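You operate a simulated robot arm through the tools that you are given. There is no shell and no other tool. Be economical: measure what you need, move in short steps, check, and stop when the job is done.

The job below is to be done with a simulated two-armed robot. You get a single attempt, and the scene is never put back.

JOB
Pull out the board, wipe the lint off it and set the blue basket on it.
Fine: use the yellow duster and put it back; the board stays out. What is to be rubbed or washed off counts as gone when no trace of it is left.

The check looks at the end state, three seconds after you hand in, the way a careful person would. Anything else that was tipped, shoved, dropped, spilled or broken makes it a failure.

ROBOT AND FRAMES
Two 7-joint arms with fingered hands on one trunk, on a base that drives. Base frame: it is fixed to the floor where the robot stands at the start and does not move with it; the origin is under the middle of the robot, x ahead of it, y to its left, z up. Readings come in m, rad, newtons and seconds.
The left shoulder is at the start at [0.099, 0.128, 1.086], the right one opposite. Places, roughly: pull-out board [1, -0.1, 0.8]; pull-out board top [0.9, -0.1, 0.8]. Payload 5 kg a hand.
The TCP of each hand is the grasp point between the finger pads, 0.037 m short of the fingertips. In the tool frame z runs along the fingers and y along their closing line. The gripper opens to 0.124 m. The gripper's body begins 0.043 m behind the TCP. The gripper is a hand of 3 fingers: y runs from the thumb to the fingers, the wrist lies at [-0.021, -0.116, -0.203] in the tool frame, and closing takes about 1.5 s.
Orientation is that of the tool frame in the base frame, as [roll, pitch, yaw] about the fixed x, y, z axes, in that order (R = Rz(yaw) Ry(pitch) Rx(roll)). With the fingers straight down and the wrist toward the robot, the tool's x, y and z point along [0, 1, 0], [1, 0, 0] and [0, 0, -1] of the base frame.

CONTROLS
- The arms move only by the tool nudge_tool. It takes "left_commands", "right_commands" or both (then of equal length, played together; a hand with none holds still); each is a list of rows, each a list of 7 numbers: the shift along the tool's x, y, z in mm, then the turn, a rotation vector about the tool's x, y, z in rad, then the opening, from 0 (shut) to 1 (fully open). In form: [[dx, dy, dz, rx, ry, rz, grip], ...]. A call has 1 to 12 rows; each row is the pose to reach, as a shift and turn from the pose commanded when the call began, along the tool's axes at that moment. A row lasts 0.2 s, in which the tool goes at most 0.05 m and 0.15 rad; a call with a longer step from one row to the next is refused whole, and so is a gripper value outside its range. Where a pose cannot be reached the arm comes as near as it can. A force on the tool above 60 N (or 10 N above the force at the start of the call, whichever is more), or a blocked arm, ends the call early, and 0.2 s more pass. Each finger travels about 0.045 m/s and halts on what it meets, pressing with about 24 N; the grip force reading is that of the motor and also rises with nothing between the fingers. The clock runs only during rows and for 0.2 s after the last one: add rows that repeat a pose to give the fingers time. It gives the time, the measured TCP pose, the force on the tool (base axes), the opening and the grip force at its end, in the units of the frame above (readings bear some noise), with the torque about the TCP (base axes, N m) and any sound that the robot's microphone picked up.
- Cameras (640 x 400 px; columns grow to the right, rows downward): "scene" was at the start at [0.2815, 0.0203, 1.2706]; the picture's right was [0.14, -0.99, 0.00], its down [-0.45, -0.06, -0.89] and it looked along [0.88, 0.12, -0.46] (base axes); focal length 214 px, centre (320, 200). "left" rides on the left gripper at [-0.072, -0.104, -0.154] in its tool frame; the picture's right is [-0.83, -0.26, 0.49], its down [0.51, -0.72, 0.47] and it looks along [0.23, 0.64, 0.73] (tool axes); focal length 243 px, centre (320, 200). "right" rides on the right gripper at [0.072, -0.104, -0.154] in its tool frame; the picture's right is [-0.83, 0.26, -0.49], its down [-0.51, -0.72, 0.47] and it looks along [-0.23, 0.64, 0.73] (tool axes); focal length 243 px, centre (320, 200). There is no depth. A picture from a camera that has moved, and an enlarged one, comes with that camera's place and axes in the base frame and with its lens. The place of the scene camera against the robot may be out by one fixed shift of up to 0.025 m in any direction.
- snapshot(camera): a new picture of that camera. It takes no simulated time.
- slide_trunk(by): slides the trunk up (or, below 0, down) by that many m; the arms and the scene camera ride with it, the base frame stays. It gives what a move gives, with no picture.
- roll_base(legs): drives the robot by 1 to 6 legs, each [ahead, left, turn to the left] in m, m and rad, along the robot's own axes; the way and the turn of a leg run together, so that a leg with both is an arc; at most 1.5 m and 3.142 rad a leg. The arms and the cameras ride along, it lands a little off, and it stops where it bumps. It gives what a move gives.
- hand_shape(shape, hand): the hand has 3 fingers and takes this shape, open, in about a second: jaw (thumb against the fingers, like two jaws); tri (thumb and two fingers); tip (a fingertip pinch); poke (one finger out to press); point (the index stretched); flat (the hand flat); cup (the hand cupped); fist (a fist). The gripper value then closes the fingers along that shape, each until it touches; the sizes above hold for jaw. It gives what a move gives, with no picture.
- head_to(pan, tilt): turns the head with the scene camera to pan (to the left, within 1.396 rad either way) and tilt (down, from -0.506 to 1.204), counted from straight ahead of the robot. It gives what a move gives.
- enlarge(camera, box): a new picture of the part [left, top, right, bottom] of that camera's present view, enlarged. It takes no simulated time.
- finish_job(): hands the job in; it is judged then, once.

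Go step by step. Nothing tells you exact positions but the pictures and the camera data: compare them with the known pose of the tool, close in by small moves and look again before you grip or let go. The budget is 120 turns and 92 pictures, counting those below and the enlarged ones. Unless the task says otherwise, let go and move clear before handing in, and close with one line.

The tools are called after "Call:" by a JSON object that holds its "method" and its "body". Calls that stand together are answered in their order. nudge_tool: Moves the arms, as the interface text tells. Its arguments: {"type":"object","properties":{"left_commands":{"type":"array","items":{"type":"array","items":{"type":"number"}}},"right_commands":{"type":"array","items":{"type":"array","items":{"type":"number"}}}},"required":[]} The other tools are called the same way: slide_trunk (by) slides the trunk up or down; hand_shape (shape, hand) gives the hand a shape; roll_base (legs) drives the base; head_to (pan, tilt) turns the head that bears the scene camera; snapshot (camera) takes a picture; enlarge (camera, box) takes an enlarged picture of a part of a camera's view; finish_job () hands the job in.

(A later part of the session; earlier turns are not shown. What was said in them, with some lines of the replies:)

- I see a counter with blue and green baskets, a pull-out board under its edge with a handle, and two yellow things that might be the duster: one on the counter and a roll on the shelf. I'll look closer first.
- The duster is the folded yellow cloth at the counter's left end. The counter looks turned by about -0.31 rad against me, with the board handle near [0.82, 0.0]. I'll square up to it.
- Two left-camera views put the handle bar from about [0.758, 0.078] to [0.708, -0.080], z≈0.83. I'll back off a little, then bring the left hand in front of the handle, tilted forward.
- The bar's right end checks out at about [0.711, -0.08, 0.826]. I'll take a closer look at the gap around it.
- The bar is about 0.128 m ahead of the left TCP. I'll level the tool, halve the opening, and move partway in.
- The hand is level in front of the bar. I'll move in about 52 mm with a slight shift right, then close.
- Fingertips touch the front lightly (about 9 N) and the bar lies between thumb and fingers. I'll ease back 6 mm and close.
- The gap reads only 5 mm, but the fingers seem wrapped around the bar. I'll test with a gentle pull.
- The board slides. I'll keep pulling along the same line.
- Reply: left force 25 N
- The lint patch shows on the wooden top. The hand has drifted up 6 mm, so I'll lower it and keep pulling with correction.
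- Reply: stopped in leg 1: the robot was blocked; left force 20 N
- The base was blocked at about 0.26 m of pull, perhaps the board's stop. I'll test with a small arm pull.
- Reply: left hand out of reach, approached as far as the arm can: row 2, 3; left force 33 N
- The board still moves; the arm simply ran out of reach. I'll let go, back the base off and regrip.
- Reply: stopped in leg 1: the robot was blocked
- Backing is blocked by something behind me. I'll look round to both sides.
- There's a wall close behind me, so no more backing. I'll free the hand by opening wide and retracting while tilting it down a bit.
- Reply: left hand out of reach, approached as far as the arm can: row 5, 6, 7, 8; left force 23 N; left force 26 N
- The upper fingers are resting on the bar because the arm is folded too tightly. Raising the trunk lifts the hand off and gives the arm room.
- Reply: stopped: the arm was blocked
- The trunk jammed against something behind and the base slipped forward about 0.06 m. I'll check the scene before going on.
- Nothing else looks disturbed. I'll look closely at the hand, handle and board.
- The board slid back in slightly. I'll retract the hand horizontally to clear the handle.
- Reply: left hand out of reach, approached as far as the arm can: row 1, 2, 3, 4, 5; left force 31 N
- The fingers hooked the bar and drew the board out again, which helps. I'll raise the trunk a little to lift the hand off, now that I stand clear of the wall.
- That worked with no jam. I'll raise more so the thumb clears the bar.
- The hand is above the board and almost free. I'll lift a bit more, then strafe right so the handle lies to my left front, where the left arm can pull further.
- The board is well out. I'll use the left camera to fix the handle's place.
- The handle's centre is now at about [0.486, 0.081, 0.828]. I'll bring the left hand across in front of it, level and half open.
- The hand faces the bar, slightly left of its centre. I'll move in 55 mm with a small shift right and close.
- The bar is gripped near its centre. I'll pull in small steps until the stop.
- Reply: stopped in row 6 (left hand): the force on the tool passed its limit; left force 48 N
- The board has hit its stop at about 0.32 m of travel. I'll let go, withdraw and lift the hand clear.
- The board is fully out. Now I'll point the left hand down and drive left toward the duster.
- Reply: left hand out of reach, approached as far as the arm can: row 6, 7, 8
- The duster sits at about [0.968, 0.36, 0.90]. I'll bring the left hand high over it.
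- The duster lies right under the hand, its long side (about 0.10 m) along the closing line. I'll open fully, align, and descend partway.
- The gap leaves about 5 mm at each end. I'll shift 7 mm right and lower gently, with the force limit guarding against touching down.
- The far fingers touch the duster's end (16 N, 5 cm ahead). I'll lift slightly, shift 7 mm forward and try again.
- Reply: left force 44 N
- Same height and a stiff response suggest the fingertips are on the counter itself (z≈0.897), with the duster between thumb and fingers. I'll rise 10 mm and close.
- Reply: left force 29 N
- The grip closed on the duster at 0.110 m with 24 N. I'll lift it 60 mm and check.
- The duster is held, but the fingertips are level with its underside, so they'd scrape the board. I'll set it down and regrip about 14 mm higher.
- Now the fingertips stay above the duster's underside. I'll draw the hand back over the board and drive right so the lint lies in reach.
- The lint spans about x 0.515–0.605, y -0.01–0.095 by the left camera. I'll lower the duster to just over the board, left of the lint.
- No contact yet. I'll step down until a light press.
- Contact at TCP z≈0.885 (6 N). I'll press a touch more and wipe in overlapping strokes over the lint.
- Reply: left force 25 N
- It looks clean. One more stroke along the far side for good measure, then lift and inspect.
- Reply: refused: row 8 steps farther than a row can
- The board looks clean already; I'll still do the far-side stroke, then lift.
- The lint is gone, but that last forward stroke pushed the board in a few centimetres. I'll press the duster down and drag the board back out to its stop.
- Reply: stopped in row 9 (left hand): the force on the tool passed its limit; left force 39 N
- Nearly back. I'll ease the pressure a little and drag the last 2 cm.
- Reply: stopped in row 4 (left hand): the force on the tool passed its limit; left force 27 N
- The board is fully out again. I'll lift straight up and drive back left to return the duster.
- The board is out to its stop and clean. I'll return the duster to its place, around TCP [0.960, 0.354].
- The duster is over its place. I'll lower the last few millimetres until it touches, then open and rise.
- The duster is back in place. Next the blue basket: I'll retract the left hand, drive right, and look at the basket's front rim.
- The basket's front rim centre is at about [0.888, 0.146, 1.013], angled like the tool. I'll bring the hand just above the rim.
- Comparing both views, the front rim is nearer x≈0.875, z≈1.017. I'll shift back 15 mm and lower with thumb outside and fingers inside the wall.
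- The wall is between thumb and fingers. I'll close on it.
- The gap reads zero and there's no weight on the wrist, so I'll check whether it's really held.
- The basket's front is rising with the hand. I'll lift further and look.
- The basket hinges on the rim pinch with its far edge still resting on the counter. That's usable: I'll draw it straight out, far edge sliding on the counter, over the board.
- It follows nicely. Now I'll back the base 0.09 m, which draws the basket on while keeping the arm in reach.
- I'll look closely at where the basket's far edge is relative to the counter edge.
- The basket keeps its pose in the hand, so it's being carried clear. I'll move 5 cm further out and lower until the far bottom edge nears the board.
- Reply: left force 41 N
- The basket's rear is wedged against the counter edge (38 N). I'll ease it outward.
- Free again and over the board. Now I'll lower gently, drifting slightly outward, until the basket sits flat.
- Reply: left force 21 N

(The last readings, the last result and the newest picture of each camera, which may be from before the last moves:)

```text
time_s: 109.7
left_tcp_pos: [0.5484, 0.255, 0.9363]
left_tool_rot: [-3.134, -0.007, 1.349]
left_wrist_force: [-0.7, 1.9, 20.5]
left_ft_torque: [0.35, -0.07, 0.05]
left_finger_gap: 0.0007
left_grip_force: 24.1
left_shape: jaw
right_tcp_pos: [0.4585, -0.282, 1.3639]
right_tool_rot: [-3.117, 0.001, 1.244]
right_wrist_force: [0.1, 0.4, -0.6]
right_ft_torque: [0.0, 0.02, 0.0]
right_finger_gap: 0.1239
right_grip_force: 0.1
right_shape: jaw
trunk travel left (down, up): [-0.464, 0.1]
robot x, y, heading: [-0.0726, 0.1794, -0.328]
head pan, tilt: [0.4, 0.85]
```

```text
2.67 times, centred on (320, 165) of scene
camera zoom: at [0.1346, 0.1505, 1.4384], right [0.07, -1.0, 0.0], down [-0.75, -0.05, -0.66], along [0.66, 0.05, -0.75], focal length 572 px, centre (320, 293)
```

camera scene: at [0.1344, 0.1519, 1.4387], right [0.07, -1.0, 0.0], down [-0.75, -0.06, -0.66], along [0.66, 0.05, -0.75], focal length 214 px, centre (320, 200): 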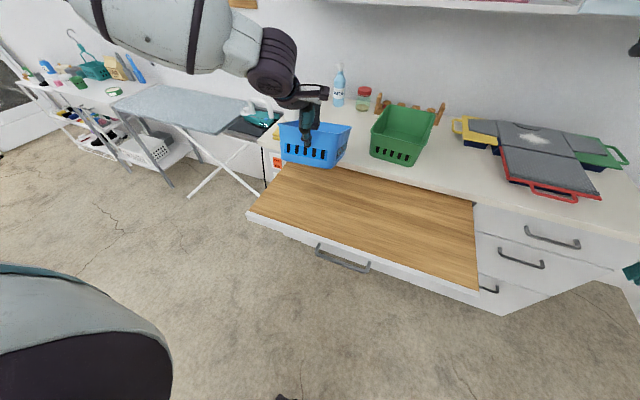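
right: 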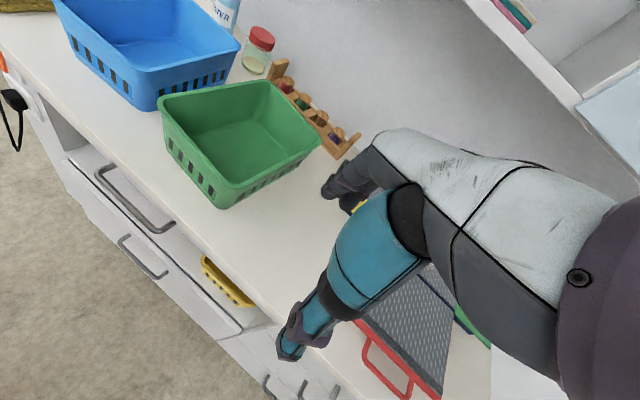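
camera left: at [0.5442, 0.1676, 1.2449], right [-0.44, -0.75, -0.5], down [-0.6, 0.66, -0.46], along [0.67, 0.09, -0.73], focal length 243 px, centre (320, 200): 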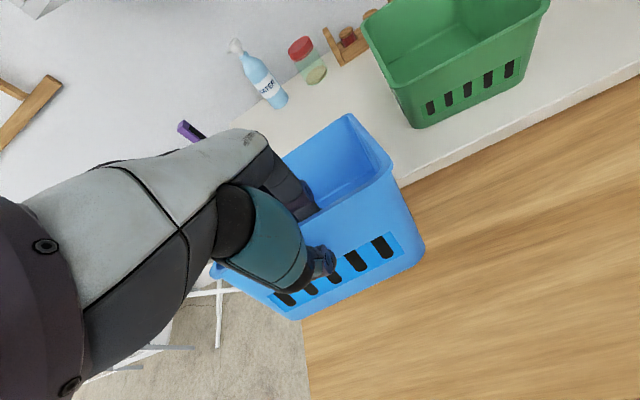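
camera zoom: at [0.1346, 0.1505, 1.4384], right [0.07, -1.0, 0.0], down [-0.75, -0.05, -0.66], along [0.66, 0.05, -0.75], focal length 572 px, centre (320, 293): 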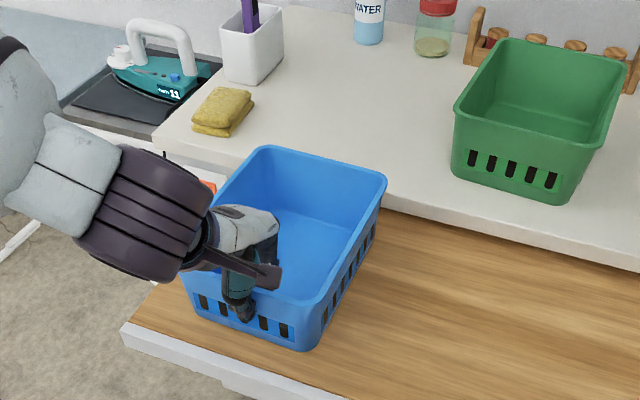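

The basket sits flat on the board. I'll ease off, open and rise straight up.

Call:
{"method": "nudge_tool", "body": {"left_commands": [[0, 0, -4, 0, 0, 0, 0], [0, 0, -4, 0, 0, 0, 0.3], [0, 0, -4, 0, 0, 0, 0.5], [0, 0, -4, 0, 0, 0, 0.5], [0, 0, -4, 0, 0, 0, 0.5], [0, 0, -25, 0, 0, 0, 0.5], [0, 0, -60, 0, 0, 0, 0.5], [0, 0, -100, 0, 0, 0, 0.5], [0, 0, -145, 0, 0, 0, 0.5], [0, 0, -180, 0, 0, 0, 0.5]]}}

Call:
{"method": "snapshot", "body": {"camera": "scene"}}

```text
time_s: 111.9
left_tcp_pos: [0.5494, 0.2529, 1.1163]
left_tool_rot: [-3.135, -0.009, 1.348]
left_wrist_force: [0.6, 0.1, 0.2]
left_ft_torque: [0.0, -0.02, -0.02]
left_finger_gap: 0.0615
left_grip_force: 0.0
left_shape: jaw
right_tcp_pos: [0.4564, -0.2825, 1.3643]
right_tool_rot: [-3.119, -0.001, 1.244]
right_wrist_force: [0.0, 0.2, 0.6]
right_ft_torque: [0.01, -0.04, -0.01]
right_finger_gap: 0.124
right_grip_force: 0.1
right_shape: jaw
trunk travel left (down, up): [-0.464, 0.1]
robot x, y, heading: [-0.0703, 0.1763, -0.333]
head pan, tilt: [0.4, 0.85]
```

```text
8 pictures are left
camera scene: at [0.1343, 0.1508, 1.4386], right [0.07, -1.0, 0.0], down [-0.75, -0.05, -0.66], along [0.66, 0.05, -0.75], focal length 214 px, centre (320, 200)
```

scene: 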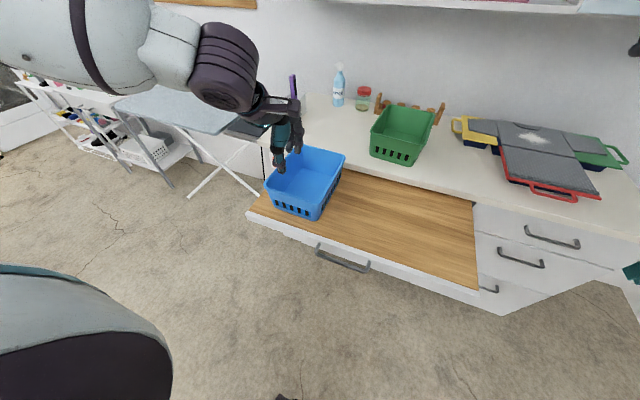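

The basket stands on the board. A last close look for lint traces and the duster.

Call:
{"method": "enlarge", "body": {"camera": "scene", "box": [230, 110, 500, 300]}}

Call:
{"method": "nudge_tool", "body": {"left_commands": [[40, 0, -10, 0, 0, 0, 0.5], [80, 0, -20, 0, 0, 0, 0.5], [120, 0, -20, 0, 0, 0, 0.5], [160, 0, -20, 0, 0, 0, 0.5]]}}

Call:
{"method": "enlarge", "body": {"camera": "scene", "box": [220, 80, 400, 240]}}

```text
2.11 times, centred on (365, 205) of scene
camera zoom: at [0.1343, 0.1508, 1.4386], right [0.07, -1.0, 0.0], down [-0.75, -0.05, -0.66], along [0.66, 0.05, -0.75], focal length 452 px, centre (225, 190)
```

zoom: 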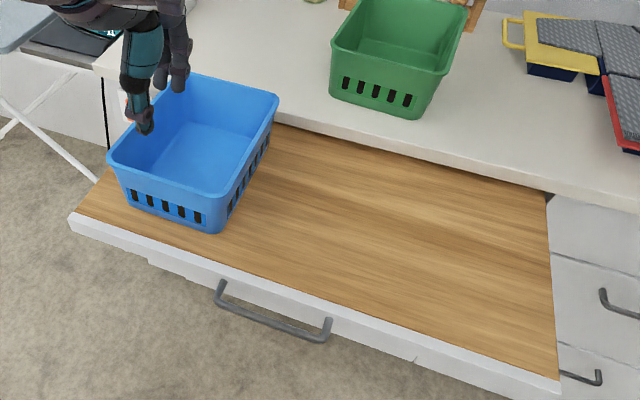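

```text
time_s: 112.9
left_tcp_pos: [0.585, 0.4115, 1.1371]
left_tool_rot: [-3.131, -0.013, 1.349]
left_wrist_force: [-1.1, -1.3, -3.9]
left_ft_torque: [0.01, -0.1, 0.0]
left_finger_gap: 0.0618
left_grip_force: 0.0
left_shape: jaw
right_tcp_pos: [0.4573, -0.2795, 1.3633]
right_tool_rot: [-3.118, 0.003, 1.243]
right_wrist_force: [-0.7, -0.7, -0.4]
right_ft_torque: [0.0, -0.05, 0.0]
right_finger_gap: 0.124
right_grip_force: 0.0
right_shape: jaw
trunk travel left (down, up): [-0.464, 0.1]
robot x, y, heading: [-0.069, 0.1814, -0.326]
head pan, tilt: [0.4, 0.85]
```

```text
2.50 times, centred on (310, 160) of scene
camera zoom: at [0.1354, 0.1525, 1.438], right [0.07, -1.0, 0.0], down [-0.75, -0.05, -0.66], along [0.66, 0.05, -0.75], focal length 536 px, centre (345, 300)
```

zoom: 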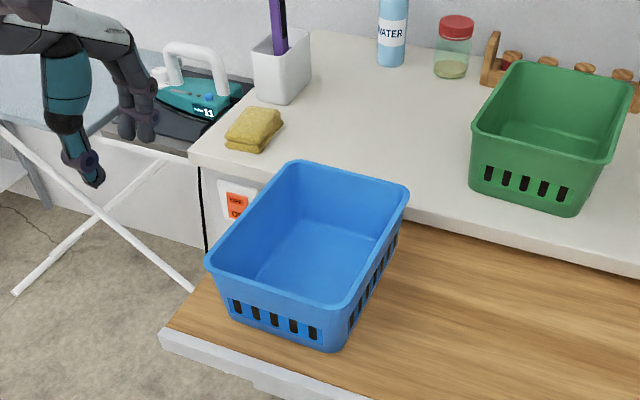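

The board is out and clean, the blue basket stands on it, and the duster is back in place. Both hands are clear, so I'll hand in.

Call:
{"method": "finish_job", "body": {}}

```text
The job is handed in.
```

I pulled the board out to its stop and wiped it until no lint was visible. The blue basket stands on it, the yellow duster is back in its place, and I've handed the job in. While I was freeing the left hand from the handle, the trunk jammed and the base slipped forward about 0.06 m. Nothing I could see was moved, but I couldn't look directly behind the robot.
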